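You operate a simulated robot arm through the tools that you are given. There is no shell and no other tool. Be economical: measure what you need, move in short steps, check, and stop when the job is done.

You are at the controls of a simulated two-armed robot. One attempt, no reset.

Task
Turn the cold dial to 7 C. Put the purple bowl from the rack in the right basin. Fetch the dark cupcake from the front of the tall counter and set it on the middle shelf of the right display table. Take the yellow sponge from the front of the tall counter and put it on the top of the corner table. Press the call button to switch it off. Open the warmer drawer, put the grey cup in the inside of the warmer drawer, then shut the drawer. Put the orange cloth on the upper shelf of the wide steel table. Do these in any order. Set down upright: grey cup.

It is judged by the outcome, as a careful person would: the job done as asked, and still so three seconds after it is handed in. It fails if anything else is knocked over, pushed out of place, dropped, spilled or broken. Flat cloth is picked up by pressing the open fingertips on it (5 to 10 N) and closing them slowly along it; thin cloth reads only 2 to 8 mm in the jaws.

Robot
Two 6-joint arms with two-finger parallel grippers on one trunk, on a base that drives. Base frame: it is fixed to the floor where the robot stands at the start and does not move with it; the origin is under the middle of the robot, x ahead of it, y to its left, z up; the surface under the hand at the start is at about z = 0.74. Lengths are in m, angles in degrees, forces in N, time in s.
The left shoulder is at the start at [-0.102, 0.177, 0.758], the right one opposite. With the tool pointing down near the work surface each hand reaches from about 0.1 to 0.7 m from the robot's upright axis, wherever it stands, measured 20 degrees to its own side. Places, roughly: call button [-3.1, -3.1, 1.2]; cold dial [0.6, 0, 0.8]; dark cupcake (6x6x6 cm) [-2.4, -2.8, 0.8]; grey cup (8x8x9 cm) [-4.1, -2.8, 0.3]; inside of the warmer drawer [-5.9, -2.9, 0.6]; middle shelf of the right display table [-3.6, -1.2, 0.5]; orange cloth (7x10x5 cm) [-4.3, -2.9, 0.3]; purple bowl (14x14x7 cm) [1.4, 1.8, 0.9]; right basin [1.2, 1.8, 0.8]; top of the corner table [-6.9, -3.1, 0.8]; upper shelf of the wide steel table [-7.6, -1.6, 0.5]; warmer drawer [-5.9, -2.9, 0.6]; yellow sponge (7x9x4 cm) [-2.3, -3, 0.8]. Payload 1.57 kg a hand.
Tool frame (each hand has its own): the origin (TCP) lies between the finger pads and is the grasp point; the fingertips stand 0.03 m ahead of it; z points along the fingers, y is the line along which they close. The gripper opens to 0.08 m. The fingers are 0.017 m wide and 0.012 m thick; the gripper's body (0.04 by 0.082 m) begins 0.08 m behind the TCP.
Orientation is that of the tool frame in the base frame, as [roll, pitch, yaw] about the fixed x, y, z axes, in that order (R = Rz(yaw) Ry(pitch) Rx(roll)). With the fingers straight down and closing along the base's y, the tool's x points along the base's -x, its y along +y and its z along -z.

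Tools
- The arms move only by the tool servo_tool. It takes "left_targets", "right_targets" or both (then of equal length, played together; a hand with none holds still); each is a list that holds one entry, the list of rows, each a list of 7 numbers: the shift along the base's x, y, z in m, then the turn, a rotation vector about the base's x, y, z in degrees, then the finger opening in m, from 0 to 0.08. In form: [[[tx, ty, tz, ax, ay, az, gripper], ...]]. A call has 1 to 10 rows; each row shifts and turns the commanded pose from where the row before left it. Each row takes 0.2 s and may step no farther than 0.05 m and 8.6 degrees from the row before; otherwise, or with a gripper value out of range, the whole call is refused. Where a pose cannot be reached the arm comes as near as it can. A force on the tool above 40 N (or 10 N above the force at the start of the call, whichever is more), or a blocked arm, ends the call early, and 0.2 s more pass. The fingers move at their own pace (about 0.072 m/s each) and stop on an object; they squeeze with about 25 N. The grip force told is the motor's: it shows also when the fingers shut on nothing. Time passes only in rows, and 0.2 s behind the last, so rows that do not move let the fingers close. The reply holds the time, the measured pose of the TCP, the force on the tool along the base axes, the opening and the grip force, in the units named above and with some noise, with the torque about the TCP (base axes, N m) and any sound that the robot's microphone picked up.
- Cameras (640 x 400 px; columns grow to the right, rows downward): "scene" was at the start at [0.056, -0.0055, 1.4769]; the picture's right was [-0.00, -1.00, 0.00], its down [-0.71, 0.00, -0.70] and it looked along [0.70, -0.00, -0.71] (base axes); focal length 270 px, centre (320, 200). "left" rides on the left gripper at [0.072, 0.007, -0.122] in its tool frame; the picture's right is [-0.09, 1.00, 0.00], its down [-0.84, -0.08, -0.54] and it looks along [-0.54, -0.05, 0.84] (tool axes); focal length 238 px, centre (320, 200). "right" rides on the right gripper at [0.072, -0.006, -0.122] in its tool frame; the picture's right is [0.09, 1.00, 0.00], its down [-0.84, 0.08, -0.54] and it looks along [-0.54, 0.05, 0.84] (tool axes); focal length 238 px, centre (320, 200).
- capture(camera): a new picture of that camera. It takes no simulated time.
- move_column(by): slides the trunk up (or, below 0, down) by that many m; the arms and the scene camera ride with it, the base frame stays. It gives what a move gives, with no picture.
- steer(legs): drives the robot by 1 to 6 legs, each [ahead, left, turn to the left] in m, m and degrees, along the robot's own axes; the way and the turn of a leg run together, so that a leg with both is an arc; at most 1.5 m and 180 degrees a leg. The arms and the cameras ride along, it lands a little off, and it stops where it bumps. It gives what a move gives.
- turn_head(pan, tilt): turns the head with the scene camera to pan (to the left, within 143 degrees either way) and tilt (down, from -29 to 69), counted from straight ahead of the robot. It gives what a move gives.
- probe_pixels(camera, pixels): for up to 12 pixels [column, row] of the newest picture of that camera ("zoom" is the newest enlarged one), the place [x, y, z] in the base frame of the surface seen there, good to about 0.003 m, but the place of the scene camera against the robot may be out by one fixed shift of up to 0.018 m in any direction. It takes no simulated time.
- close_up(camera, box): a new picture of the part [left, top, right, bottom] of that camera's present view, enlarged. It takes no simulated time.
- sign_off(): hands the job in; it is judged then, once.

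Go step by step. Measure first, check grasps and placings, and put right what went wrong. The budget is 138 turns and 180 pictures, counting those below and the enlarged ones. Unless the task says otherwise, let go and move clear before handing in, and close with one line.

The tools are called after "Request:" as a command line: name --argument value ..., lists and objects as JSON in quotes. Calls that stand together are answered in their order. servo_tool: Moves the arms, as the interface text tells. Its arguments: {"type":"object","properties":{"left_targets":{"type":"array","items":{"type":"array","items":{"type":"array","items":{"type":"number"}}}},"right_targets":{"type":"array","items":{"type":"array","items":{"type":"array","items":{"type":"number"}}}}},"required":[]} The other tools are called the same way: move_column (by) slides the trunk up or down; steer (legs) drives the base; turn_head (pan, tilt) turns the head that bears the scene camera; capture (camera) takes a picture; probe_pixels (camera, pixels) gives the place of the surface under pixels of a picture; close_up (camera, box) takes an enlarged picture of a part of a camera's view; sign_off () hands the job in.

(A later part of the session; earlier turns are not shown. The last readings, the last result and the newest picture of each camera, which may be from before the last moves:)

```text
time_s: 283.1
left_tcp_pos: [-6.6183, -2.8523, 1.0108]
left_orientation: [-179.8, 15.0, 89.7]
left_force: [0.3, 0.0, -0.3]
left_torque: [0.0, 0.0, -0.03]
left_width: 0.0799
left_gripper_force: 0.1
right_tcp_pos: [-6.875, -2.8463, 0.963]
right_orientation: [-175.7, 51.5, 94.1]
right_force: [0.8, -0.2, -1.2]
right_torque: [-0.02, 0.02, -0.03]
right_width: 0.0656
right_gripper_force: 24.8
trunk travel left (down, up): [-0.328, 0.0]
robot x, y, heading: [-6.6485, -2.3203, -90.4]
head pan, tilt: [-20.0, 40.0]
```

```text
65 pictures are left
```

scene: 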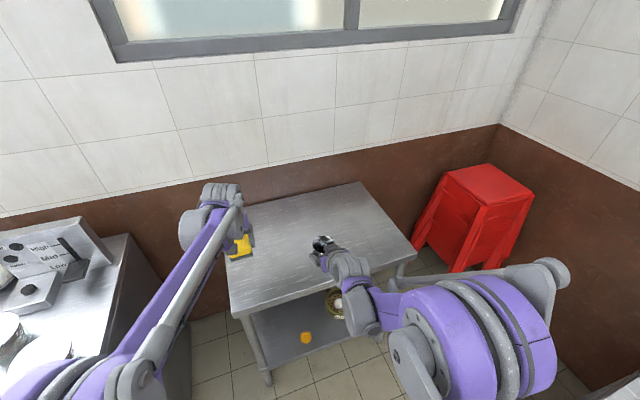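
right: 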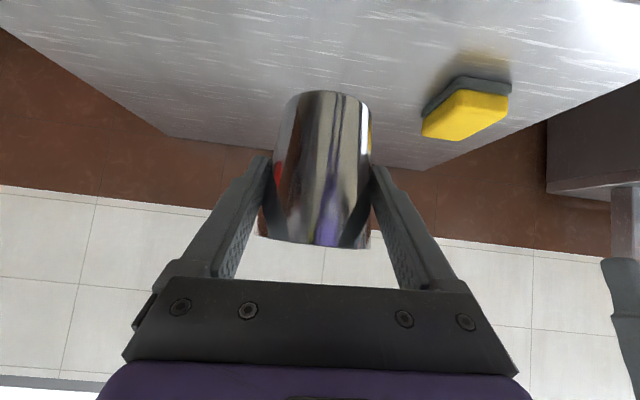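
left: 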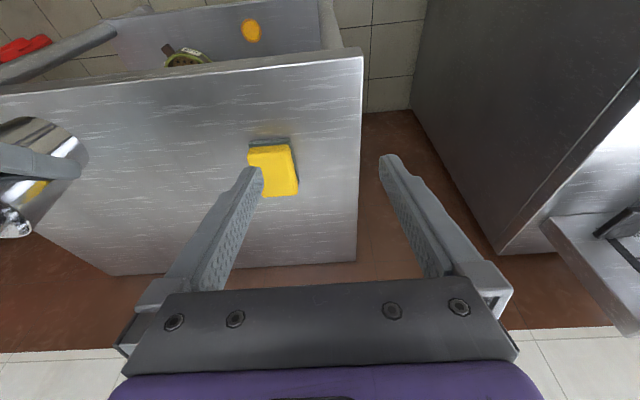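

The sponge is placed flat on the corner table. Next I'll drive to the warmer drawer at about (-5.95,-2.05), and turn the left hand 90° to grip the handle bar from above.

Request:
steer --legs '[[-0.27, 0, 0.4], [0, 0.7, 0]]'

Request:
servo_tool --left_targets '[[[0, 0, 0, 7.5, 0, 0, 0.08], [0, 0, 0, 7.5, 0, 0, 0.08], [0, 0, 0, 0, 0, -8.6, 0.08], [0, 0, 0, 0, 0, -8.6, 0.08], [0, 0, 0, 0, 0, -8.6, 0.08], [0, 0, 0, 0, 0, -8.6, 0.08], [0, 0, 0, 0, 0, -8.6, 0.08], [0, 0, 0, 0, 0, -8.6, 0.08], [0, 0, 0, 0, 0, -8.6, 0.08], [0, 0, 0, 0, 0, -8.6, 0.08]]]'

Request:
turn_head --pan 5 --tilt 45

Request:
capture --camera "scene"

Request:
capture --camera "left"

```text
time_s: 291.1
left_tcp_pos: [-5.9281, -2.5901, 1.0084]
left_orientation: [-179.8, 15.1, 88.9]
left_force: [0.1, -1.2, 0.0]
left_torque: [-0.02, 0.0, -0.04]
left_width: 0.08
left_gripper_force: 0.1
right_tcp_pos: [-6.1847, -2.5823, 0.9618]
right_orientation: [-175.8, 51.5, 93.4]
right_force: [0.5, 0.6, -0.2]
right_torque: [0.08, -0.02, 0.0]
right_width: 0.0657
right_gripper_force: 25.1
trunk travel left (down, up): [-0.328, 0.0]
robot x, y, heading: [-5.9537, -2.0582, -91.0]
head pan, tilt: [-20.0, 40.0]
```

```text
time_s: 293.3
left_tcp_pos: [-5.9282, -2.5898, 1.0076]
left_orientation: [-179.5, 0.0, 20.1]
left_force: [-0.2, 0.2, -0.8]
left_torque: [0.02, -0.01, -0.01]
left_width: 0.0801
left_gripper_force: 0.0
right_tcp_pos: [-6.184, -2.5834, 0.9635]
right_orientation: [-175.8, 51.6, 93.4]
right_force: [-0.6, -0.1, -0.6]
right_torque: [0.05, -0.03, -0.02]
right_width: 0.0655
right_gripper_force: 25.1
trunk travel left (down, up): [-0.328, 0.0]
robot x, y, heading: [-5.9508, -2.0541, -91.0]
head pan, tilt: [-20.0, 40.0]
```

```text
time_s: 294.2
left_tcp_pos: [-5.9294, -2.5908, 1.0083]
left_orientation: [-179.5, 0.1, 20.3]
left_force: [-0.5, 0.3, 0.4]
left_torque: [0.0, 0.03, 0.03]
left_width: 0.0802
left_gripper_force: 0.1
right_tcp_pos: [-6.1844, -2.582, 0.9625]
right_orientation: [-175.7, 51.4, 93.4]
right_force: [0.7, 0.7, -0.7]
right_torque: [0.01, 0.0, 0.0]
right_width: 0.0656
right_gripper_force: 24.8
trunk travel left (down, up): [-0.328, 0.0]
robot x, y, heading: [-5.9524, -2.0551, -90.8]
head pan, tilt: [5.0, 45.0]
```

```text
64 pictures are left
```

scene: 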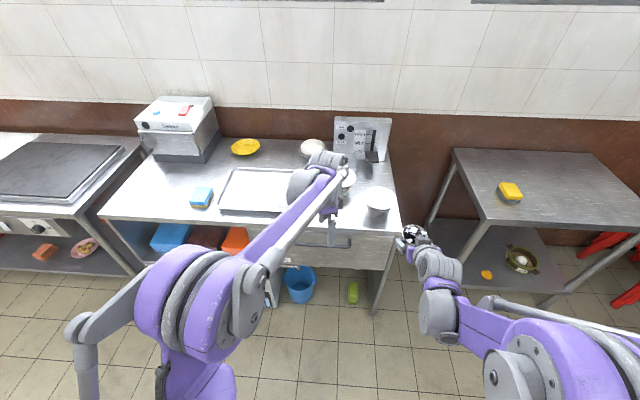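

```text
63 pictures are left
```

left: 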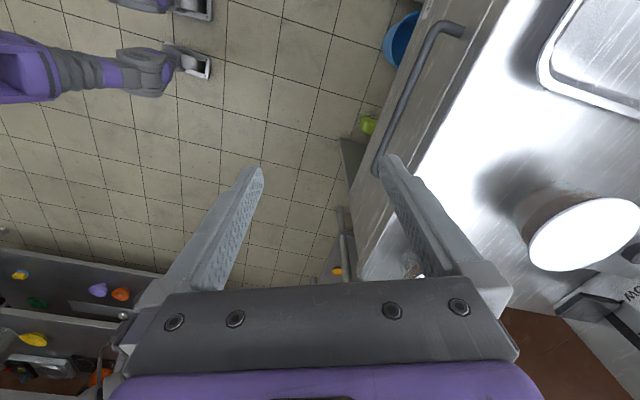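

The handle bar shows in the left camera from (375,170) to (455,28). I'll probe the bar and drawer face.

Request:
probe_pixels --camera "left" --pixels '[[380, 150], [395, 115], [410, 78], [425, 45], [432, 33], [378, 168], [455, 30], [430, 80], [385, 190], [360, 165], [450, 110]]'

Request:
close_up --camera "left" --box '[330, 0, 490, 200]'

```text
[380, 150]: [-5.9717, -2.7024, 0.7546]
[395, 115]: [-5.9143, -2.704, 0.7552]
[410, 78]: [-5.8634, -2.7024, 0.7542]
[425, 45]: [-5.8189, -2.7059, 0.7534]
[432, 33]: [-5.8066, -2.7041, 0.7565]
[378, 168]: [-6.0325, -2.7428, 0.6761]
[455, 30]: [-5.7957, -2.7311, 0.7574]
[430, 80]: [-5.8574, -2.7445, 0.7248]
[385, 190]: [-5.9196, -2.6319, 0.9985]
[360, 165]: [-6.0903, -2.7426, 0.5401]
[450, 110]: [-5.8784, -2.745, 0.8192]
```

```text
2.00 times, centred on (410, 100) of left
```

zoom: 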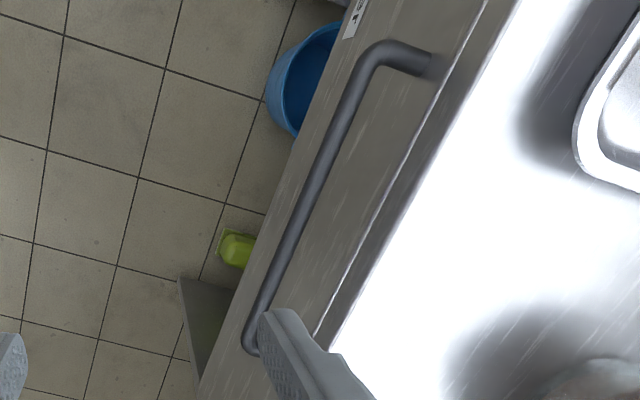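

The bar is centred at y≈-2.704, z≈0.749, 33 mm off the drawer face. I'll finish the rotation, come over the bar at x=-5.87, and lower with the jaws 36 mm apart.

Request:
servo_tool --left_targets '[[[0.015, -0.023, -0.03, 0, 0, -7, 0.06], [0.015, -0.023, -0.03, 0, 0, -7, 0.036], [0.015, -0.023, -0.03, 0, 0, -6, 0.036], [0.015, -0.023, -0.03, 0, 0, 0, 0.036], [0, -0.021, -0.02, 0, 0, 0, 0.036], [0, 0, 0, 0, 0, 0, 0.036]]]'

Request:
capture --camera "left"

```text
time_s: 295.6
left_tcp_pos: [-5.8694, -2.7044, 0.8683]
left_orientation: [-179.6, -0.1, 0.2]
left_force: [0.4, 0.5, 0.3]
left_torque: [-0.01, -0.01, -0.03]
left_width: 0.0359
left_gripper_force: 0.0
right_tcp_pos: [-6.1839, -2.5806, 0.9626]
right_orientation: [-175.7, 51.5, 93.4]
right_force: [-1.1, 0.2, -0.9]
right_torque: [0.01, -0.02, -0.01]
right_width: 0.0654
right_gripper_force: 24.9
trunk travel left (down, up): [-0.328, 0.0]
robot x, y, heading: [-5.9486, -2.0553, -91.0]
head pan, tilt: [5.0, 45.0]
```

```text
61 pictures are left
```

left: 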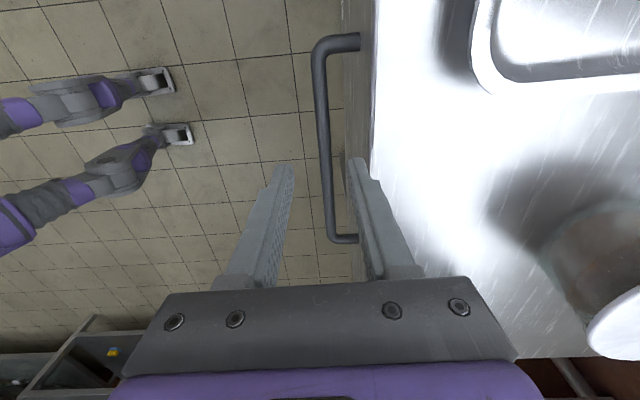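

The bar lies between the fingers. I'll descend with a 2 mm bias away from the counter and close.

Request:
servo_tool --left_targets '[[[0, 0.003, -0.03, 0, 0, 0, 0.036], [0, 0, -0.03, 0, 0, 0, 0.036], [0, 0, -0.03, 0, 0, 0, 0.036], [0, 0, -0.022, 0, 0, 0, 0.036], [0, 0, 0, 0, 0, 0, 0.01], [0, 0, 0, 0, 0, 0, 0.0], [0, 0, 0, 0, 0, 0, 0.0]]]'

Request:
capture --camera "left"

```text
time_s: 297.2
left_tcp_pos: [-5.8679, -2.7006, 0.7558]
left_orientation: [-179.5, 0.1, 0.2]
left_force: [1.5, 0.8, -1.8]
left_torque: [0.0, 0.0, -0.47]
left_width: 0.0141
left_gripper_force: 30.5
right_tcp_pos: [-6.1843, -2.5812, 0.9629]
right_orientation: [-175.6, 51.5, 93.5]
right_force: [-0.3, 0.3, -1.2]
right_torque: [0.01, 0.02, -0.01]
right_width: 0.0657
right_gripper_force: 24.8
trunk travel left (down, up): [-0.328, 0.0]
robot x, y, heading: [-5.9507, -2.0563, -90.7]
head pan, tilt: [5.0, 45.0]
```

```text
60 pictures are left
```

left: 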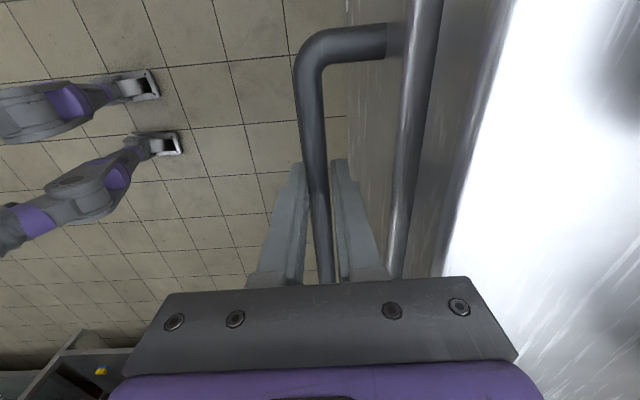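

The bar is gripped at 14 mm. I'll pull the drawer open 20 cm.

Request:
servo_tool --left_targets '[[[0, 0.01, 0, 0, 0, 0, 0.0], [0, 0.02, 0, 0, 0, 0, 0.0], [0, 0.025, 0, 0, 0, 0, 0.0], [0, 0.03, 0, 0, 0, 0, 0.0], [0, 0.03, 0, 0, 0, 0, 0.0], [0, 0.03, 0, 0, 0, 0, 0.0], [0, 0.03, 0, 0, 0, 0, 0.0], [0, 0.03, 0, 0, 0, 0, 0.0]]]'

Request:
capture --camera "left"

Request:
capture --camera "scene"

```text
time_s: 299.0
left_tcp_pos: [-5.8674, -2.4934, 0.757]
left_orientation: [-179.6, 0.0, 0.4]
left_force: [10.5, 1.2, 16.7]
left_torque: [-0.01, -0.09, -0.54]
left_width: 0.0139
left_gripper_force: 30.2
right_tcp_pos: [-6.1828, -2.5802, 0.9632]
right_orientation: [-175.6, 51.5, 93.5]
right_force: [1.5, 0.6, -1.0]
right_torque: [0.02, -0.03, -0.01]
right_width: 0.0658
right_gripper_force: 25.1
trunk travel left (down, up): [-0.328, 0.0]
robot x, y, heading: [-5.951, -2.0533, -91.1]
head pan, tilt: [5.0, 45.0]
```

```text
59 pictures are left
```

left: 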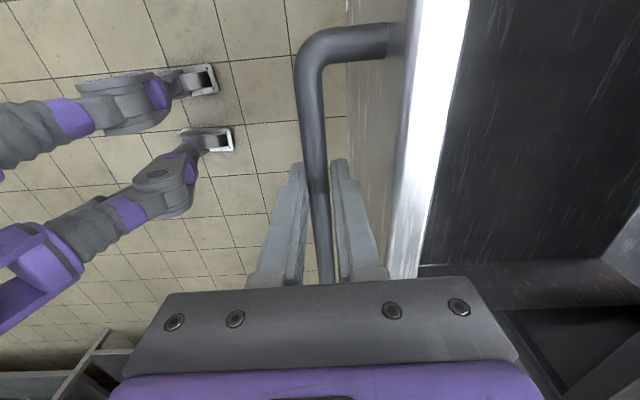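

```text
58 pictures are left
```

scene: 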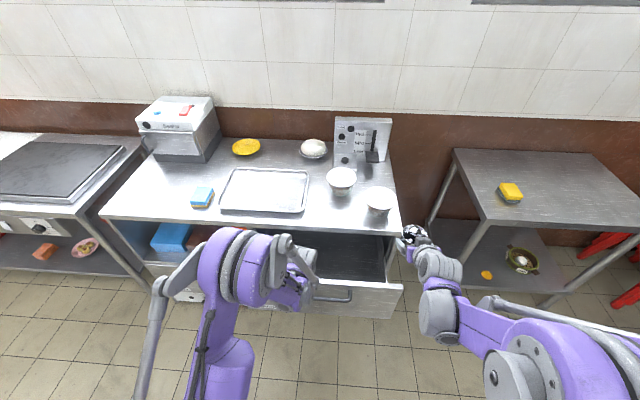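

The drawer is open about 21 cm. I'll probe its interior.

Request:
probe_pixels --camera "scene" --pixels '[[345, 260], [370, 265], [360, 275], [390, 275], [395, 285], [360, 288], [360, 283], [350, 235], [385, 250], [400, 288]]'

Request:
probe_pixels --camera "left" --pixels '[[550, 130], [470, 200], [420, 150], [405, 250], [460, 270], [600, 270], [520, 240]]'

Request:
close_up --camera "scene" --box '[270, 200, 450, 330]'

```text
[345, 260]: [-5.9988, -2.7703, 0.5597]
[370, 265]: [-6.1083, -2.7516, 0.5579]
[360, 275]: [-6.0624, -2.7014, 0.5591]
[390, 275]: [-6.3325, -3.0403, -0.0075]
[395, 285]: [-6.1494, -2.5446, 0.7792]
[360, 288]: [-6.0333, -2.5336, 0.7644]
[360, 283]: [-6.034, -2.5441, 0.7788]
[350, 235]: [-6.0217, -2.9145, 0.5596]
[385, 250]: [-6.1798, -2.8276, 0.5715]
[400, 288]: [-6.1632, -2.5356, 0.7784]
```

```text
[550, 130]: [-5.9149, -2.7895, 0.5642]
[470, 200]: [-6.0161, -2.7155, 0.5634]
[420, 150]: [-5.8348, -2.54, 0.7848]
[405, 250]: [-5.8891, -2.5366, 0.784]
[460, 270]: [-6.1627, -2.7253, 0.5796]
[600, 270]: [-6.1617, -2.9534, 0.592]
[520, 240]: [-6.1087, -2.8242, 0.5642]
```

```text
3.08 times, centred on (360, 265) of scene
```

zoom: 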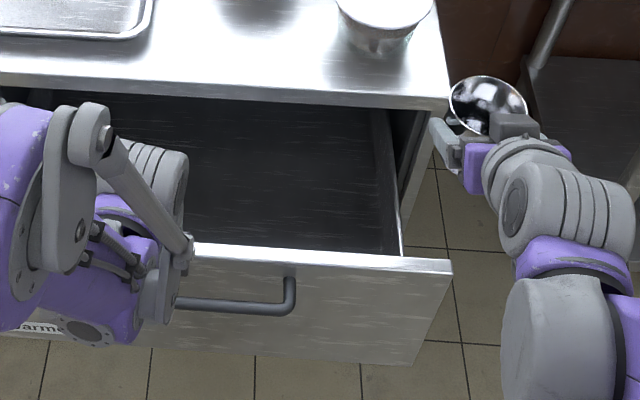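

The drawer floor is at z≈0.564, 22 cm below its front rim, so a 50°-tilted hand can't go down inside. I'll pull the drawer a bit wider and release it. Then I'll set the cup on the empty corner table and re-grip it from above.

Request:
servo_tool --left_targets '[[[0, 0.02, 0, 0, 0, 0, 0.0], [0, 0.025, 0, 0, 0, 0, 0.0], [0, 0.025, 0, 0, 0, 0, 0.0], [0, 0, 0, 0, 0, 0, 0.04], [0, 0, 0, 0, 0, 0, 0.04], [0, 0, 0.03, 0, 0, 0, 0.04], [0, 0, 0.045, 0, 0, 0, 0.04], [0, 0, 0.045, 0, 0, 0, 0.04], [0, 0, 0.045, 0, 0, 0, 0.04], [0.03, 0, 0.03, 0, 0, 0, 0.04]]]'

Request:
capture --camera "scene"

```text
time_s: 301.2
left_tcp_pos: [-5.8377, -2.4259, 0.9494]
left_orientation: [-179.7, 0.0, 0.3]
left_force: [0.1, -0.6, -0.1]
left_torque: [0.0, 0.0, 0.01]
left_width: 0.04
left_gripper_force: 0.1
right_tcp_pos: [-6.184, -2.5819, 0.9626]
right_orientation: [-175.7, 51.6, 93.4]
right_force: [-0.4, 0.2, 0.1]
right_torque: [0.01, 0.0, 0.01]
right_width: 0.0654
right_gripper_force: 24.8
trunk travel left (down, up): [-0.328, 0.0]
robot x, y, heading: [-5.9517, -2.0562, -91.1]
head pan, tilt: [5.0, 45.0]
```

```text
56 pictures are left
```

scene: 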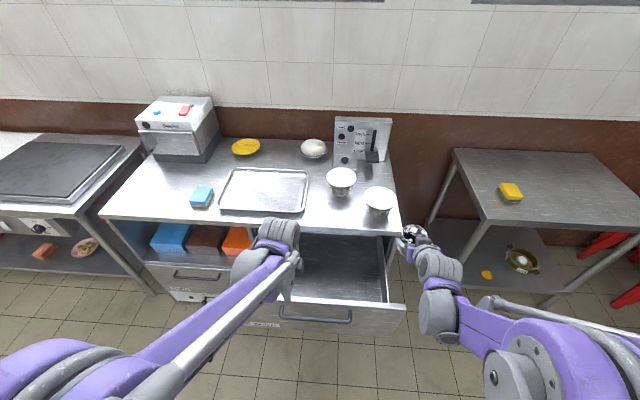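

The drawer is 28 cm open. I'll go to the corner table to re-grip the cup.

Request:
steer --legs '[[0, -0.75, 1], [0.3, 0, 0]]'

Request:
servo_tool --right_targets '[[[0.0, -0.035, -0.02, 0, 0, 0, 0.02], [0.0, -0.035, -0.03, 0, 0, 0, 0.02], [0, 0, -0.03, 0, 0, 0, 0.02], [0, 0, 0, 0, 0, 0, 0.02]]]'

Request:
capture --camera "right"

Request:
capture --camera "scene"

```text
time_s: 310.0
left_tcp_pos: [-6.5999, -2.7156, 0.9497]
left_orientation: [-179.5, 0.0, 0.9]
left_force: [0.1, 0.6, -0.8]
left_torque: [0.03, -0.01, 0.0]
left_width: 0.04
left_gripper_force: 0.1
right_tcp_pos: [-6.9438, -2.8751, 0.9609]
right_orientation: [-175.7, 51.3, 94.2]
right_force: [-0.2, -0.3, -0.1]
right_torque: [0.04, 0.05, -0.01]
right_width: 0.0653
right_gripper_force: 25.2
trunk travel left (down, up): [-0.328, 0.0]
robot x, y, heading: [-6.7179, -2.3492, -90.2]
head pan, tilt: [5.0, 45.0]
```

```text
time_s: 311.0
left_tcp_pos: [-6.5987, -2.717, 0.9496]
left_orientation: [-179.6, 0.0, 0.9]
left_force: [0.4, 0.3, -0.2]
left_torque: [0.0, -0.02, 0.02]
left_width: 0.0401
left_gripper_force: 0.1
right_tcp_pos: [-6.944, -2.9448, 0.8841]
right_orientation: [-175.6, 51.5, 94.3]
right_force: [0.2, 1.0, -0.4]
right_torque: [0.03, -0.02, -0.01]
right_width: 0.0656
right_gripper_force: 25.1
trunk travel left (down, up): [-0.328, 0.0]
robot x, y, heading: [-6.7186, -2.3433, -90.0]
head pan, tilt: [5.0, 45.0]
```

```text
55 pictures are left
```

right: 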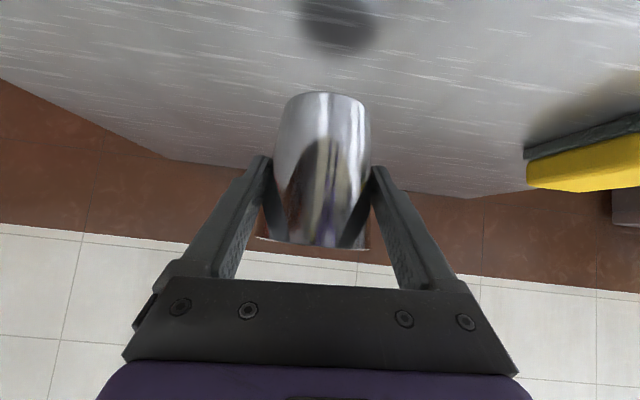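

```text
54 pictures are left
```

scene: 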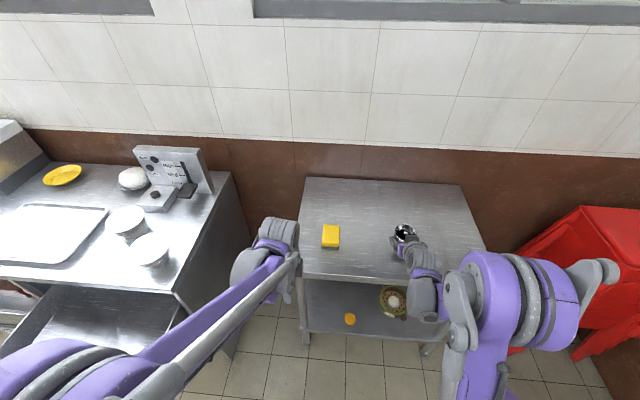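

The cup is over the corner table. I'll lower it to contact.

Request:
servo_tool --right_targets '[[[0, 0, -0.015, 0, 0, 0, 0.02], [0, 0, -0.006, 0, 0, 0, 0.02], [0, 0, -0.004, 0, 0, 0, 0.02], [0, 0, -0.003, 0, 0, 0, 0.02], [0, 0, -0.003, 0, 0, 0, 0.02]]]'

Request:
capture --camera "right"

```text
time_s: 312.2
left_tcp_pos: [-6.5993, -2.7169, 0.9509]
left_orientation: [-179.6, 0.1, 1.1]
left_force: [-0.9, 0.6, -0.3]
left_torque: [0.0, 0.01, -0.02]
left_width: 0.0401
left_gripper_force: 0.1
right_tcp_pos: [-6.9428, -2.9453, 0.8524]
right_orientation: [-175.7, 51.6, 94.2]
right_force: [0.1, -1.0, 11.0]
right_torque: [0.15, -0.1, -0.04]
right_width: 0.0654
right_gripper_force: 24.8
trunk travel left (down, up): [-0.328, 0.0]
robot x, y, heading: [-6.7174, -2.3496, -90.2]
head pan, tilt: [5.0, 45.0]
```

```text
53 pictures are left
```

right: 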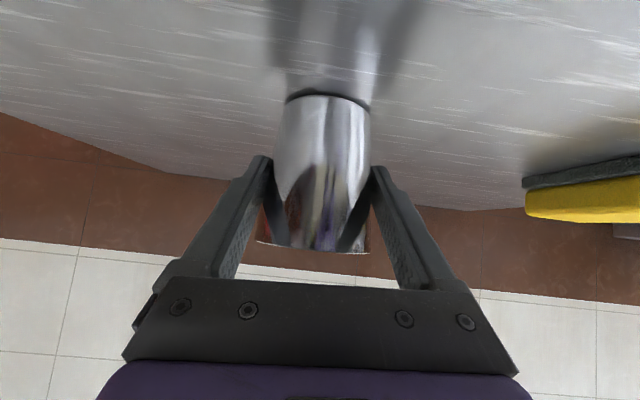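

It's touching at 11 N. I'll open and withdraw along the tool axis.

Request:
servo_tool --right_targets '[[[0, 0, 0.001, 0, 0, 0, 0.08], [0, 0, 0, 0, 0, 0, 0.08], [0, 0.016, 0.013, 0, 0, 0, 0.08], [0, 0.03, 0.024, 0, 0, 0, 0.08], [0, 0.03, 0.03, 0, 0, 0, 0.08], [0, 0.03, 0.03, 0, 0, 0, 0.08], [0, 0.01, 0.045, 0, 0, 0, 0.08]]]'

Request:
capture --camera "right"

```text
time_s: 313.8
left_tcp_pos: [-6.5987, -2.7158, 0.9506]
left_orientation: [-179.6, 0.0, 1.0]
left_force: [-0.9, 0.5, -0.1]
left_torque: [0.01, -0.01, 0.02]
left_width: 0.0401
left_gripper_force: 0.1
right_tcp_pos: [-6.942, -2.8259, 0.9949]
right_orientation: [-175.7, 51.5, 94.1]
right_force: [-0.1, 0.3, -1.2]
right_torque: [0.0, 0.0, -0.01]
right_width: 0.0799
right_gripper_force: 0.2
trunk travel left (down, up): [-0.328, 0.0]
robot x, y, heading: [-6.7174, -2.3443, -90.3]
head pan, tilt: [5.0, 45.0]
```

```text
52 pictures are left
```

right: 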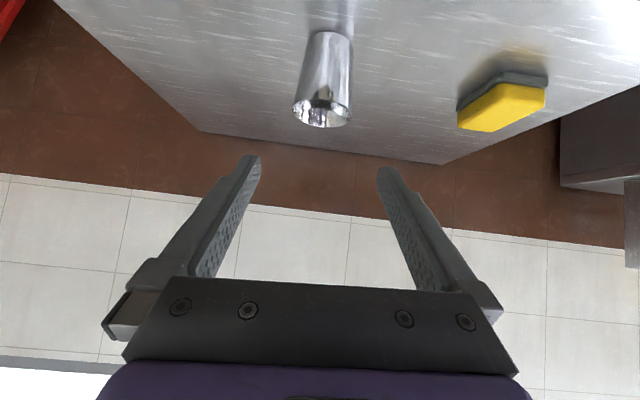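

The cup stands upright. I'll rotate the hand to vertical, raise it a little, and look.

Request:
servo_tool --right_targets '[[[0, 0, 0.01, 8.6, 0, 0, 0.08], [0, 0, 0.01, 8.6, 0, 0, 0.08], [0, 0, 0.01, 8.6, 0, 0, 0.08], [0, 0, 0, 8.6, 0, 0, 0.08], [0, 0, 0, 8.6, 0, 0, 0.08], [0, 0, 0, 8.5, 0, 0, 0.08], [0, -0.04, 0, 0, 0, 0, 0.08], [0, -0.03, 0, 0, 0, 0, 0.08]]]'

Request:
capture --camera "right"

```text
time_s: 315.6
left_tcp_pos: [-6.5991, -2.7184, 0.9489]
left_orientation: [-179.5, 0.1, 1.0]
left_force: [0.1, 0.0, -0.9]
left_torque: [-0.01, 0.0, 0.01]
left_width: 0.0399
left_gripper_force: 0.0
right_tcp_pos: [-6.9424, -2.9002, 1.0267]
right_orientation: [-179.1, 0.0, 92.5]
right_force: [0.3, 1.2, 0.1]
right_torque: [0.0, -0.02, 0.0]
right_width: 0.0799
right_gripper_force: 0.0
trunk travel left (down, up): [-0.328, 0.0]
robot x, y, heading: [-6.7193, -2.3496, -90.5]
head pan, tilt: [5.0, 45.0]
```

```text
51 pictures are left
```

right: 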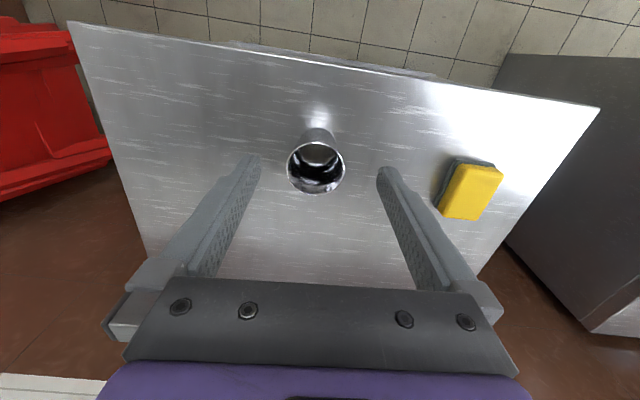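

Request:
probe_pixels --camera "right" --pixels '[[289, 168], [343, 168], [316, 144], [316, 192], [316, 135], [300, 187], [333, 188]]'

```text
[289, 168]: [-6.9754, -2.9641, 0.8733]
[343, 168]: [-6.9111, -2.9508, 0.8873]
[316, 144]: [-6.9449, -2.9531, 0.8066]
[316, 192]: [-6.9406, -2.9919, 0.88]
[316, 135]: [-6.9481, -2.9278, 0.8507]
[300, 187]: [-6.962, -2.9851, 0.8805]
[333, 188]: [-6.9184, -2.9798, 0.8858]
```

The cup rim centre is at (-6.943,-2.959), z 0.884. I'll go over it, descend to TCP z 0.866 and close.

Request:
servo_tool --right_targets '[[[0, -0.03, -0.02, 0, 0, 0, 0.08], [0, -0.0285, -0.02, 0, 0, 0, 0.08], [0, 0, -0.03, 0, 0, 0, 0.08], [0, 0, -0.03, 0, 0, 0, 0.08], [0, 0, -0.03, 0, 0, 0, 0.08], [0, 0, -0.03, 0, 0, 0, 0.08], [0, 0, 0, 0, 0, 0, 0.05], [0, 0, 0, 0, 0, 0, 0.02], [0, 0, 0, 0, 0, 0, 0.0]]]'

Request:
capture --camera "right"

```text
time_s: 317.6
left_tcp_pos: [-6.6004, -2.7172, 0.9492]
left_orientation: [-179.5, 0.0, 1.0]
left_force: [0.1, -0.5, -0.4]
left_torque: [0.03, -0.01, 0.01]
left_width: 0.0399
left_gripper_force: 0.0
right_tcp_pos: [-6.9449, -2.9596, 0.8653]
right_orientation: [-179.0, 0.0, 92.7]
right_force: [-0.1, -0.8, 0.6]
right_torque: [0.01, -0.01, 0.02]
right_width: 0.0694
right_gripper_force: 24.8
trunk travel left (down, up): [-0.328, 0.0]
robot x, y, heading: [-6.7159, -2.3466, -90.3]
head pan, tilt: [5.0, 45.0]
```

```text
50 pictures are left
```

right: 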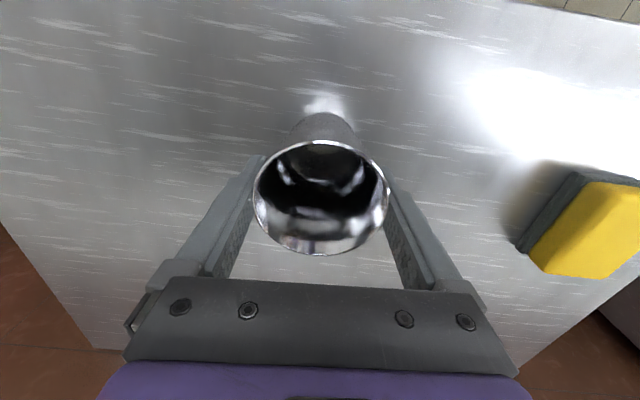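

It's gripped at 69 mm. I'll lift 2 cm, pause and check for slipping.

Request:
servo_tool --right_targets '[[[0, 0, 0.01, 0, 0, 0, 0.0], [0, 0, 0.01, 0, 0, 0, 0.0], [0, 0, 0, 0, 0, 0, 0.0], [0, 0, 0, 0, 0, 0, 0.0], [0, 0, 0, 0, 0, 0, 0.0], [0, 0, 0, 0, 0, 0, 0.0], [0, 0, 0, 0, 0, 0, 0.0], [0, 0, 0, 0, 0, 0, 0.0]]]'

Request:
capture --camera "right"

```text
time_s: 319.4
left_tcp_pos: [-6.5993, -2.7163, 0.9499]
left_orientation: [-179.5, -0.1, 1.0]
left_force: [-0.2, 0.1, 0.0]
left_torque: [-0.01, 0.01, 0.04]
left_width: 0.0398
left_gripper_force: 0.0
right_tcp_pos: [-6.9462, -2.9597, 0.8866]
right_orientation: [-179.0, -0.1, 92.6]
right_force: [-0.4, -0.5, -0.8]
right_torque: [0.03, 0.03, 0.01]
right_width: 0.0691
right_gripper_force: 25.6
trunk travel left (down, up): [-0.328, 0.0]
robot x, y, heading: [-6.717, -2.3458, -90.2]
head pan, tilt: [5.0, 45.0]
```

```text
49 pictures are left
```

right: 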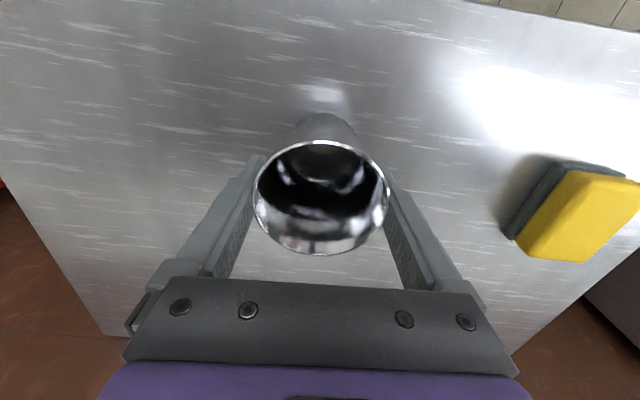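

The grip is stable. The cup's base is 65 mm below the TCP. I'll raise it and drive to the open drawer.

Request:
servo_tool --right_targets '[[[0, 0, 0.03, 0, 0, 0, 0.0], [0, 0.01, 0.035, 0, 0, 0, 0.0]]]'

Request:
steer --legs '[[-0.29, 0, 0], [0, 0.94, 0]]'

Request:
capture --camera "right"

Request:
capture --camera "scene"

```text
time_s: 320.0
left_tcp_pos: [-6.5996, -2.7186, 0.9513]
left_orientation: [-179.7, 0.0, 1.0]
left_force: [0.0, 0.4, 0.3]
left_torque: [-0.01, 0.0, 0.02]
left_width: 0.0399
left_gripper_force: 0.0
right_tcp_pos: [-6.9452, -2.9496, 0.9528]
right_orientation: [-179.0, 0.1, 92.6]
right_force: [-0.5, -0.6, -0.6]
right_torque: [0.02, 0.0, -0.01]
right_width: 0.0691
right_gripper_force: 25.4
trunk travel left (down, up): [-0.328, 0.0]
robot x, y, heading: [-6.7168, -2.3434, -90.1]
head pan, tilt: [5.0, 45.0]
```

```text
time_s: 330.1
left_tcp_pos: [-5.6617, -2.4371, 0.9492]
left_orientation: [-179.5, 0.0, 0.8]
left_force: [0.2, 0.6, 0.5]
left_torque: [0.02, -0.02, 0.0]
left_width: 0.04
left_gripper_force: 0.1
right_tcp_pos: [-6.0091, -2.6672, 0.9521]
right_orientation: [-179.1, 0.0, 92.4]
right_force: [0.5, 0.3, -1.1]
right_torque: [0.01, 0.04, 0.02]
right_width: 0.0682
right_gripper_force: 25.3
trunk travel left (down, up): [-0.328, 0.0]
robot x, y, heading: [-5.7789, -2.0664, -90.4]
head pan, tilt: [5.0, 45.0]
```

```text
48 pictures are left
```

right: 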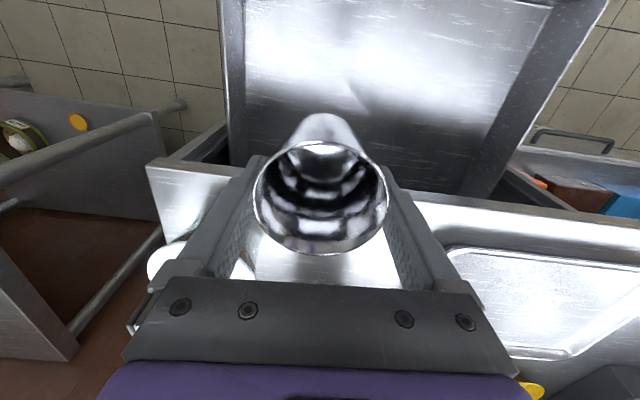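

```text
47 pictures are left
```

scene: 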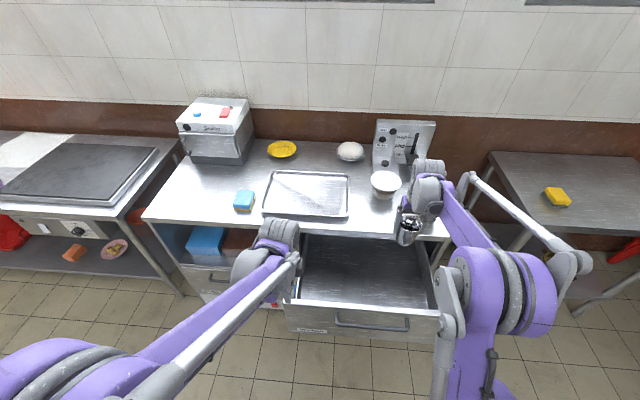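

Request:
probe_pixels --camera "right" --pixels '[[300, 60], [240, 100], [228, 60], [500, 120], [550, 60], [420, 200], [200, 165], [400, 5], [210, 140]]'

```text
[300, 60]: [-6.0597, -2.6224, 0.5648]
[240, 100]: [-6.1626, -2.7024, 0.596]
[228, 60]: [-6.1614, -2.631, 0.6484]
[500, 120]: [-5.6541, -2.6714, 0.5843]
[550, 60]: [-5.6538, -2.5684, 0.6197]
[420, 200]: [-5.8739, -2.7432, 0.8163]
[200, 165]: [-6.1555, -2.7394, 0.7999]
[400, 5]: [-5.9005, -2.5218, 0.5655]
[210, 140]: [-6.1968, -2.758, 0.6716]
```

The interior spans x -6.16…-5.65, with the counter edge at y -2.743. I'll centre the cup at about (-5.98,-2.625) and lower.

Request:
servo_tool --right_targets '[[[0.015, 0.02, 0, 0, 0, 0, 0.0], [0.015, 0.022, 0, 0, 0, 0, 0.0], [0, 0, -0.04, 0, 0, 0, 0.0], [0, 0, -0.04, 0, 0, 0, 0.0], [0, 0, -0.04, 0, 0, 0, 0.0], [0, 0, -0.04, 0, 0, 0, 0.0], [0, 0, -0.04, 0, 0, 0, 0.0], [0, 0, 0, 0, 0, 0, 0.0]]]'

Request:
capture --camera "right"

Request:
capture --camera "scene"

```text
time_s: 331.9
left_tcp_pos: [-5.6634, -2.4354, 0.9505]
left_orientation: [-179.7, 0.0, 0.8]
left_force: [0.0, 0.2, -0.8]
left_torque: [-0.05, -0.01, 0.01]
left_width: 0.04
left_gripper_force: 0.2
right_tcp_pos: [-5.9769, -2.623, 0.7547]
right_orientation: [-179.0, 0.0, 92.5]
right_force: [-0.7, -0.3, -1.1]
right_torque: [-0.01, 0.0, 0.0]
right_width: 0.068
right_gripper_force: 24.7
trunk travel left (down, up): [-0.328, 0.0]
robot x, y, heading: [-5.7767, -2.0656, -90.5]
head pan, tilt: [5.0, 45.0]
```

```text
46 pictures are left
```

right: 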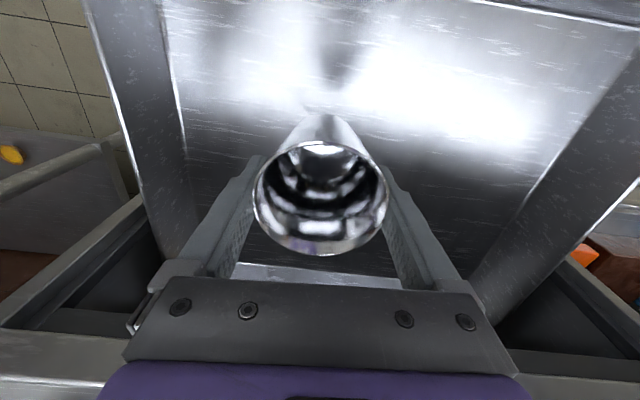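

```text
45 pictures are left
```

scene: 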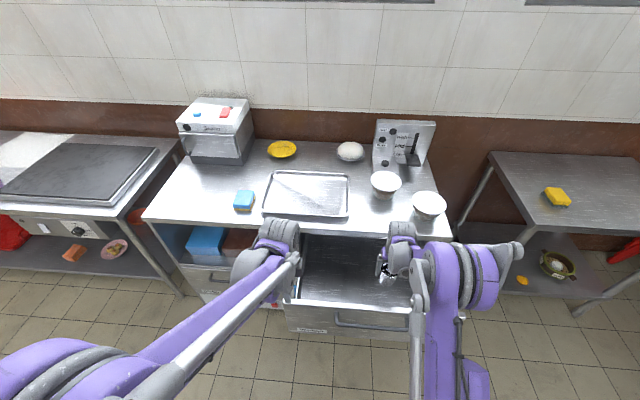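

There's room in the drawer. I'll check the forearm height over the drawer front while continuing down 9.5 cm.

Request:
probe_pixels --camera "scene" --pixels '[[415, 300], [415, 340], [440, 290], [400, 255]]'

Request:
servo_tool --right_targets '[[[0, 0, -0.03, 0, 0, 0, 0.0], [0, 0, -0.03, 0, 0, 0, 0.0], [0, 0, -0.02, 0, 0, 0, 0.0], [0, 0, -0.015, 0, 0, 0, 0.0], [0, 0, 0, 0, 0, 0, 0.0]]]'

Request:
capture --camera "right"

```text
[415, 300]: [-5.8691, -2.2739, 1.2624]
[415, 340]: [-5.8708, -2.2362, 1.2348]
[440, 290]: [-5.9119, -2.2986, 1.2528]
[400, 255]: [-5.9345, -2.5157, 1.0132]
```

```text
time_s: 333.1
left_tcp_pos: [-5.6608, -2.4363, 0.9497]
left_orientation: [-179.5, -0.1, 0.7]
left_force: [1.1, -0.8, 0.3]
left_torque: [-0.02, 0.0, -0.01]
left_width: 0.0401
left_gripper_force: 0.0
right_tcp_pos: [-5.9782, -2.626, 0.658]
right_orientation: [-179.1, -0.1, 92.3]
right_force: [0.3, 0.7, -0.1]
right_torque: [0.0, -0.03, -0.01]
right_width: 0.0678
right_gripper_force: 24.9
trunk travel left (down, up): [-0.328, 0.0]
robot x, y, heading: [-5.7739, -2.0627, -90.6]
head pan, tilt: [5.0, 45.0]
```

```text
44 pictures are left
```

right: 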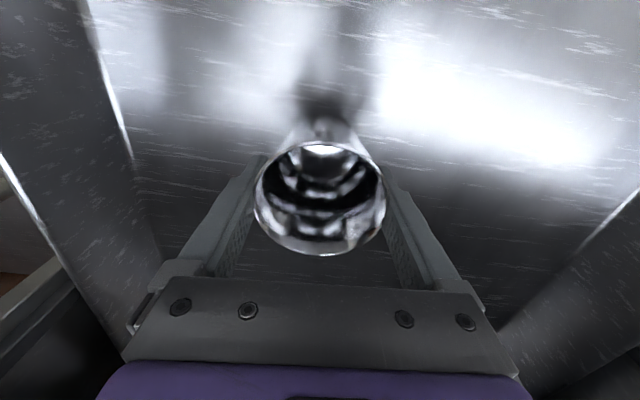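

Nearly down. I'll make small steps to contact.

Request:
servo_tool --right_targets '[[[0, 0, -0.014, 0, 0, 0, 0.0], [0, 0, -0.006, 0, 0, 0, 0.0], [0, 0, -0.004, 0, 0, 0, 0.0], [0, 0, -0.003, 0, 0, 0, 0.0], [0, 0, -0.002, 0, 0, 0, 0.0]]]'

```text
time_s: 334.3
left_tcp_pos: [-5.6604, -2.4352, 0.9506]
left_orientation: [-179.5, 0.0, 0.7]
left_force: [0.9, -0.4, -0.4]
left_torque: [-0.03, -0.01, -0.02]
left_width: 0.0401
left_gripper_force: 0.2
right_tcp_pos: [-5.9771, -2.6245, 0.6295]
right_orientation: [-179.0, 0.0, 92.3]
right_force: [1.0, 1.9, 14.2]
right_torque: [-0.14, 0.11, -0.11]
right_width: 0.0678
right_gripper_force: 24.8
trunk travel left (down, up): [-0.328, 0.0]
robot x, y, heading: [-5.776, -2.0645, -90.6]
head pan, tilt: [5.0, 45.0]
```

It touches the floor (14 N) at the expected height. I'll release and rise straight up.

Request:
servo_tool --right_targets '[[[0, 0, 0.001, 0, 0, 0, 0.08], [0, 0, 0, 0, 0, 0, 0.08], [0, 0, 0.02, 0, 0, 0, 0.08], [0, 0, 0.04, 0, 0, 0, 0.08], [0, 0, 0.045, 0, 0, 0, 0.08], [0, 0, 0.045, 0, 0, 0, 0.08], [0, 0, 0.045, 0, 0, 0, 0.08], [0, 0, 0.045, 0, 0, 0, 0.08], [0, 0, 0.045, 0, 0, 0, 0.08]]]'

Request:
capture --camera "right"

```text
time_s: 336.3
left_tcp_pos: [-5.6607, -2.4355, 0.9512]
left_orientation: [-179.6, 0.0, 0.7]
left_force: [-0.7, 0.8, 0.6]
left_torque: [0.01, -0.02, 0.01]
left_width: 0.0397
left_gripper_force: 0.0
right_tcp_pos: [-5.9817, -2.6254, 0.9176]
right_orientation: [-179.0, 0.1, 92.3]
right_force: [-0.5, 0.1, -0.6]
right_torque: [0.02, 0.0, 0.0]
right_width: 0.0799
right_gripper_force: 0.0
trunk travel left (down, up): [-0.328, 0.0]
robot x, y, heading: [-5.7778, -2.066, -90.5]
head pan, tilt: [5.0, 45.0]
```

```text
43 pictures are left
```

right: 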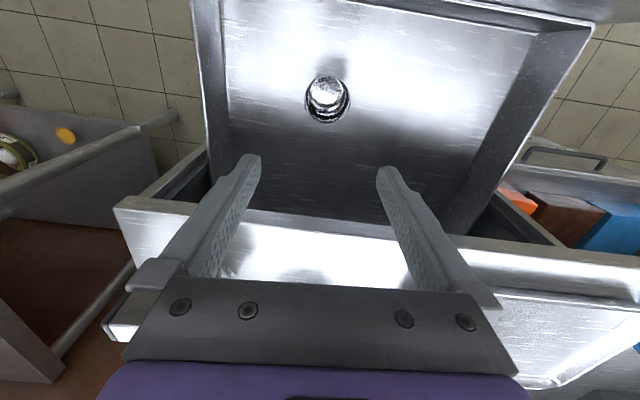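

The cup stands upright in the drawer. I'll pull the right hand back, shift the robot 15 cm right, and re-grip the handle with the left hand to push the drawer shut.

Request:
servo_tool --right_targets '[[[0, 0.04, 0.03, 0, 0, 0, 0.08], [0, 0.04, 0.03, 0, 0, 0, 0.08], [-0.03, 0.03, 0.02, 0, 0, 0, 0.08]]]'

Request:
steer --legs '[[0, -0.16, 0]]'

Request:
capture --camera "left"

```text
time_s: 337.1
left_tcp_pos: [-5.6617, -2.4352, 0.9506]
left_orientation: [-179.6, 0.0, 0.8]
left_force: [-0.9, 0.3, -0.5]
left_torque: [-0.07, 0.02, 0.0]
left_width: 0.0402
left_gripper_force: 0.0
right_tcp_pos: [-6.0093, -2.5165, 0.993]
right_orientation: [-179.0, 0.1, 92.3]
right_force: [-0.7, 0.8, 0.9]
right_torque: [0.0, -0.01, -0.01]
right_width: 0.0797
right_gripper_force: 0.0
trunk travel left (down, up): [-0.328, 0.0]
robot x, y, heading: [-5.7804, -2.0655, -90.6]
head pan, tilt: [5.0, 45.0]
```

```text
time_s: 339.2
left_tcp_pos: [-5.8257, -2.4348, 0.9494]
left_orientation: [-179.5, 0.0, 0.4]
left_force: [0.1, 0.2, -0.7]
left_torque: [0.03, 0.0, -0.02]
left_width: 0.0401
left_gripper_force: 0.0
right_tcp_pos: [-6.1743, -2.512, 0.9946]
right_orientation: [-179.0, -0.1, 91.8]
right_force: [0.6, -0.7, -0.1]
right_torque: [0.01, 0.07, 0.01]
right_width: 0.0798
right_gripper_force: 0.2
trunk travel left (down, up): [-0.328, 0.0]
robot x, y, heading: [-5.9377, -2.0635, -90.7]
head pan, tilt: [5.0, 45.0]
```

```text
42 pictures are left
```

left: 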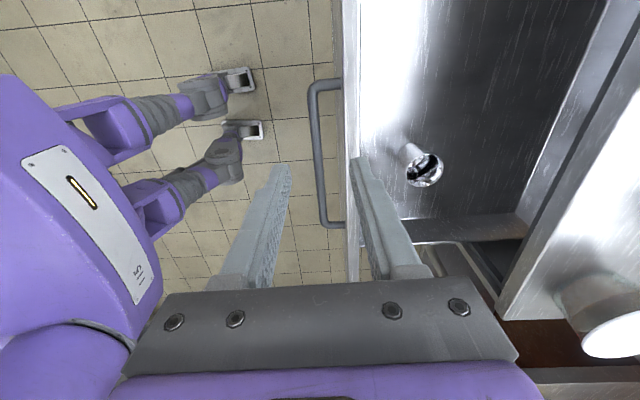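

Request:
probe_pixels --camera "left" --pixels '[[318, 130], [319, 160], [321, 195], [317, 100], [345, 130], [422, 165]]'

```text
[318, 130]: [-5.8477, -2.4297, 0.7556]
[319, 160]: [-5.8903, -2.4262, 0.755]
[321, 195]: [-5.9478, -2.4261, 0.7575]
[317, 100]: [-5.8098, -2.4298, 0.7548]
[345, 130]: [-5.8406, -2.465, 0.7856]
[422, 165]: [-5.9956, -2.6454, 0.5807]
```

The bar is at y≈-2.428. I'll align, descend and grip.

Request:
servo_tool --left_targets '[[[-0.022, 0.004, -0.03, 0, 0, 0, 0.036], [-0.022, 0.005, -0.03, 0, 0, 0, 0.036], [0, 0, -0.04, 0, 0, 0, 0.036], [0, 0, -0.04, 0, 0, 0, 0.036], [0, 0, -0.035, 0, 0, 0, 0.036], [0, 0, -0.018, 0, 0, 0, 0.036], [0, 0, 0, 0, 0, 0, 0.01], [0, 0, 0, 0, 0, 0, 0.0], [0, 0, 0, 0, 0, 0, 0.0]]]'

Request:
capture --camera "left"

```text
time_s: 341.2
left_tcp_pos: [-5.8715, -2.4261, 0.7573]
left_orientation: [-179.5, -0.1, 0.3]
left_force: [-0.1, -1.2, -8.8]
left_torque: [-0.04, -0.07, -0.56]
left_width: 0.0137
left_gripper_force: 30.0
right_tcp_pos: [-6.1751, -2.5135, 0.9938]
right_orientation: [-178.9, 0.0, 91.9]
right_force: [0.0, -0.7, -0.2]
right_torque: [0.0, 0.02, -0.02]
right_width: 0.0798
right_gripper_force: 0.1
trunk travel left (down, up): [-0.328, 0.0]
robot x, y, heading: [-5.9412, -2.0616, -91.0]
head pan, tilt: [5.0, 45.0]
```

```text
41 pictures are left
```

left: 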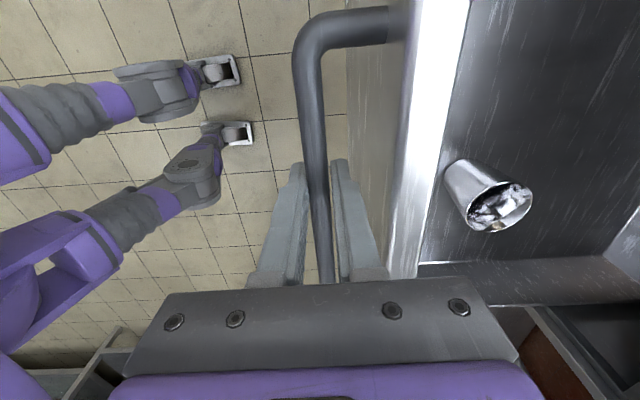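

The handle is gripped. I'll push it in slowly.

Request:
servo_tool --left_targets '[[[0, -0.008, 0, 0, 0, 0, 0.0], [0, -0.014, 0, 0, 0, 0, 0.0], [0, -0.02, 0, 0, 0, 0, 0.0], [0, -0.022, 0, 0, 0, 0, 0.0], [0, -0.022, 0, 0, 0, 0, 0.0], [0, -0.022, 0, 0, 0, 0, 0.0], [0, -0.022, 0, 0, 0, 0, 0.0], [0, -0.022, 0, 0, 0, 0, 0.0], [0, -0.022, 0, 0, 0, 0, 0.0], [0, -0.022, 0, 0, 0, 0, 0.0]]]'

Request:
servo_tool --left_targets '[[[0, -0.02, 0, 0, 0, 0, 0.0], [0, -0.02, 0, 0, 0, 0, 0.0], [0, -0.02, 0, 0, 0, 0, 0.0], [0, -0.012, 0, 0, 0, 0, 0.0], [0, -0.008, 0, 0, 0, 0, 0.0], [0, -0.004, 0, 0, 0, 0, 0.0]]]'

Request:
capture --camera "left"

```text
time_s: 343.4
left_tcp_pos: [-5.8704, -2.6224, 0.7564]
left_orientation: [-179.6, -0.1, 0.2]
left_force: [-8.8, 1.0, 16.5]
left_torque: [0.0, 0.0, -0.58]
left_width: 0.014
left_gripper_force: 30.6
right_tcp_pos: [-6.1744, -2.5123, 0.9938]
right_orientation: [-179.1, 0.2, 91.9]
right_force: [0.0, -0.2, -0.8]
right_torque: [0.03, 0.01, 0.01]
right_width: 0.08
right_gripper_force: 0.1
trunk travel left (down, up): [-0.328, 0.0]
robot x, y, heading: [-5.9417, -2.0605, -90.8]
head pan, tilt: [5.0, 45.0]
```

```text
time_s: 344.8
left_tcp_pos: [-5.8721, -2.7084, 0.7552]
left_orientation: [-179.5, 0.0, 0.4]
left_force: [-5.0, -5.1, -1.0]
left_torque: [-0.03, -0.2, -0.53]
left_width: 0.0139
left_gripper_force: 30.4
right_tcp_pos: [-6.1756, -2.5123, 0.9941]
right_orientation: [-179.0, 0.0, 91.9]
right_force: [0.2, -0.1, -0.1]
right_torque: [0.01, -0.03, 0.0]
right_width: 0.08
right_gripper_force: 0.3
trunk travel left (down, up): [-0.328, 0.0]
robot x, y, heading: [-5.9374, -2.0645, -91.1]
head pan, tilt: [5.0, 45.0]
```

```text
40 pictures are left
```

left: 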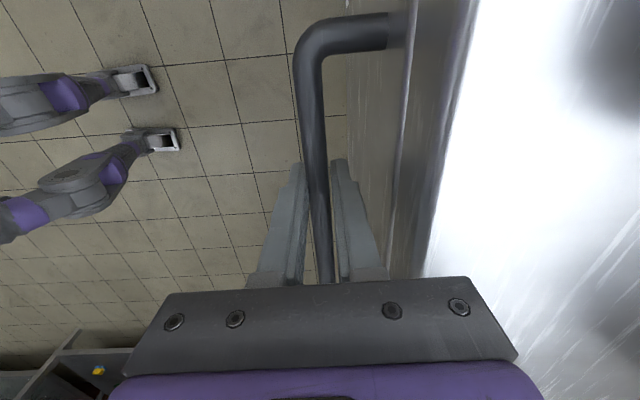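

The handle is back at (slightly past) its closed position, y≈-2.704. I'll release, rise and back away.

Request:
servo_tool --left_targets '[[[0, 0.003, 0, 0, 0, 0, 0.036], [0, 0, 0, 0, 0, 0, 0.036], [0, 0, 0.03, 0, 0, 0, 0.036], [0, 0, 0.045, 0, 0, 0, 0.036], [0, 0, 0.045, 0, 0, 0, 0.036], [0, 0.03, 0.035, 0, 0, 0, 0.036], [0, 0.045, 0, 0, 0, 0, 0.08], [0.02, 0.045, 0, 0, 0, 0, 0.08], [0.03, 0.03, 0, 0, 0, 0, 0.08]]]'

Request:
capture --camera "scene"

Request:
probe_pixels --camera "scene" --pixels '[[330, 245], [345, 242], [350, 250]]'

```text
time_s: 346.8
left_tcp_pos: [-5.8227, -2.5515, 0.9133]
left_orientation: [-179.6, 0.0, 0.3]
left_force: [0.0, -0.3, -0.5]
left_torque: [-0.02, -0.01, 0.01]
left_width: 0.08
left_gripper_force: 0.1
right_tcp_pos: [-6.1737, -2.511, 0.9935]
right_orientation: [-178.9, 0.1, 91.9]
right_force: [-0.6, -0.3, 0.8]
right_torque: [-0.02, -0.01, 0.0]
right_width: 0.0801
right_gripper_force: 0.2
trunk travel left (down, up): [-0.328, 0.0]
robot x, y, heading: [-5.9386, -2.062, -90.8]
head pan, tilt: [5.0, 45.0]
```

```text
39 pictures are left
```

scene: 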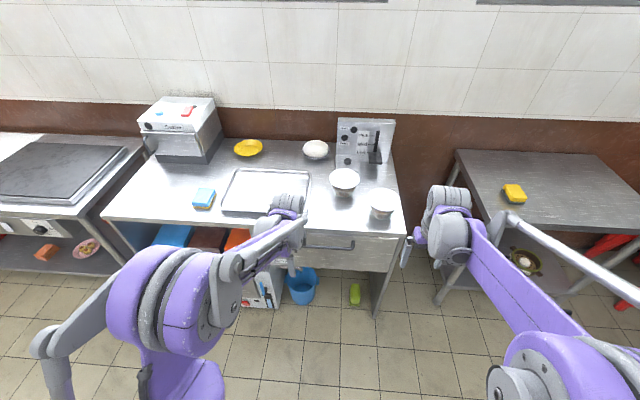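

```text
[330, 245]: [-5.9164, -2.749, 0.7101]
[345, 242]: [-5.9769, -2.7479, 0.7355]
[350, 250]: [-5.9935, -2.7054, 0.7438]
```

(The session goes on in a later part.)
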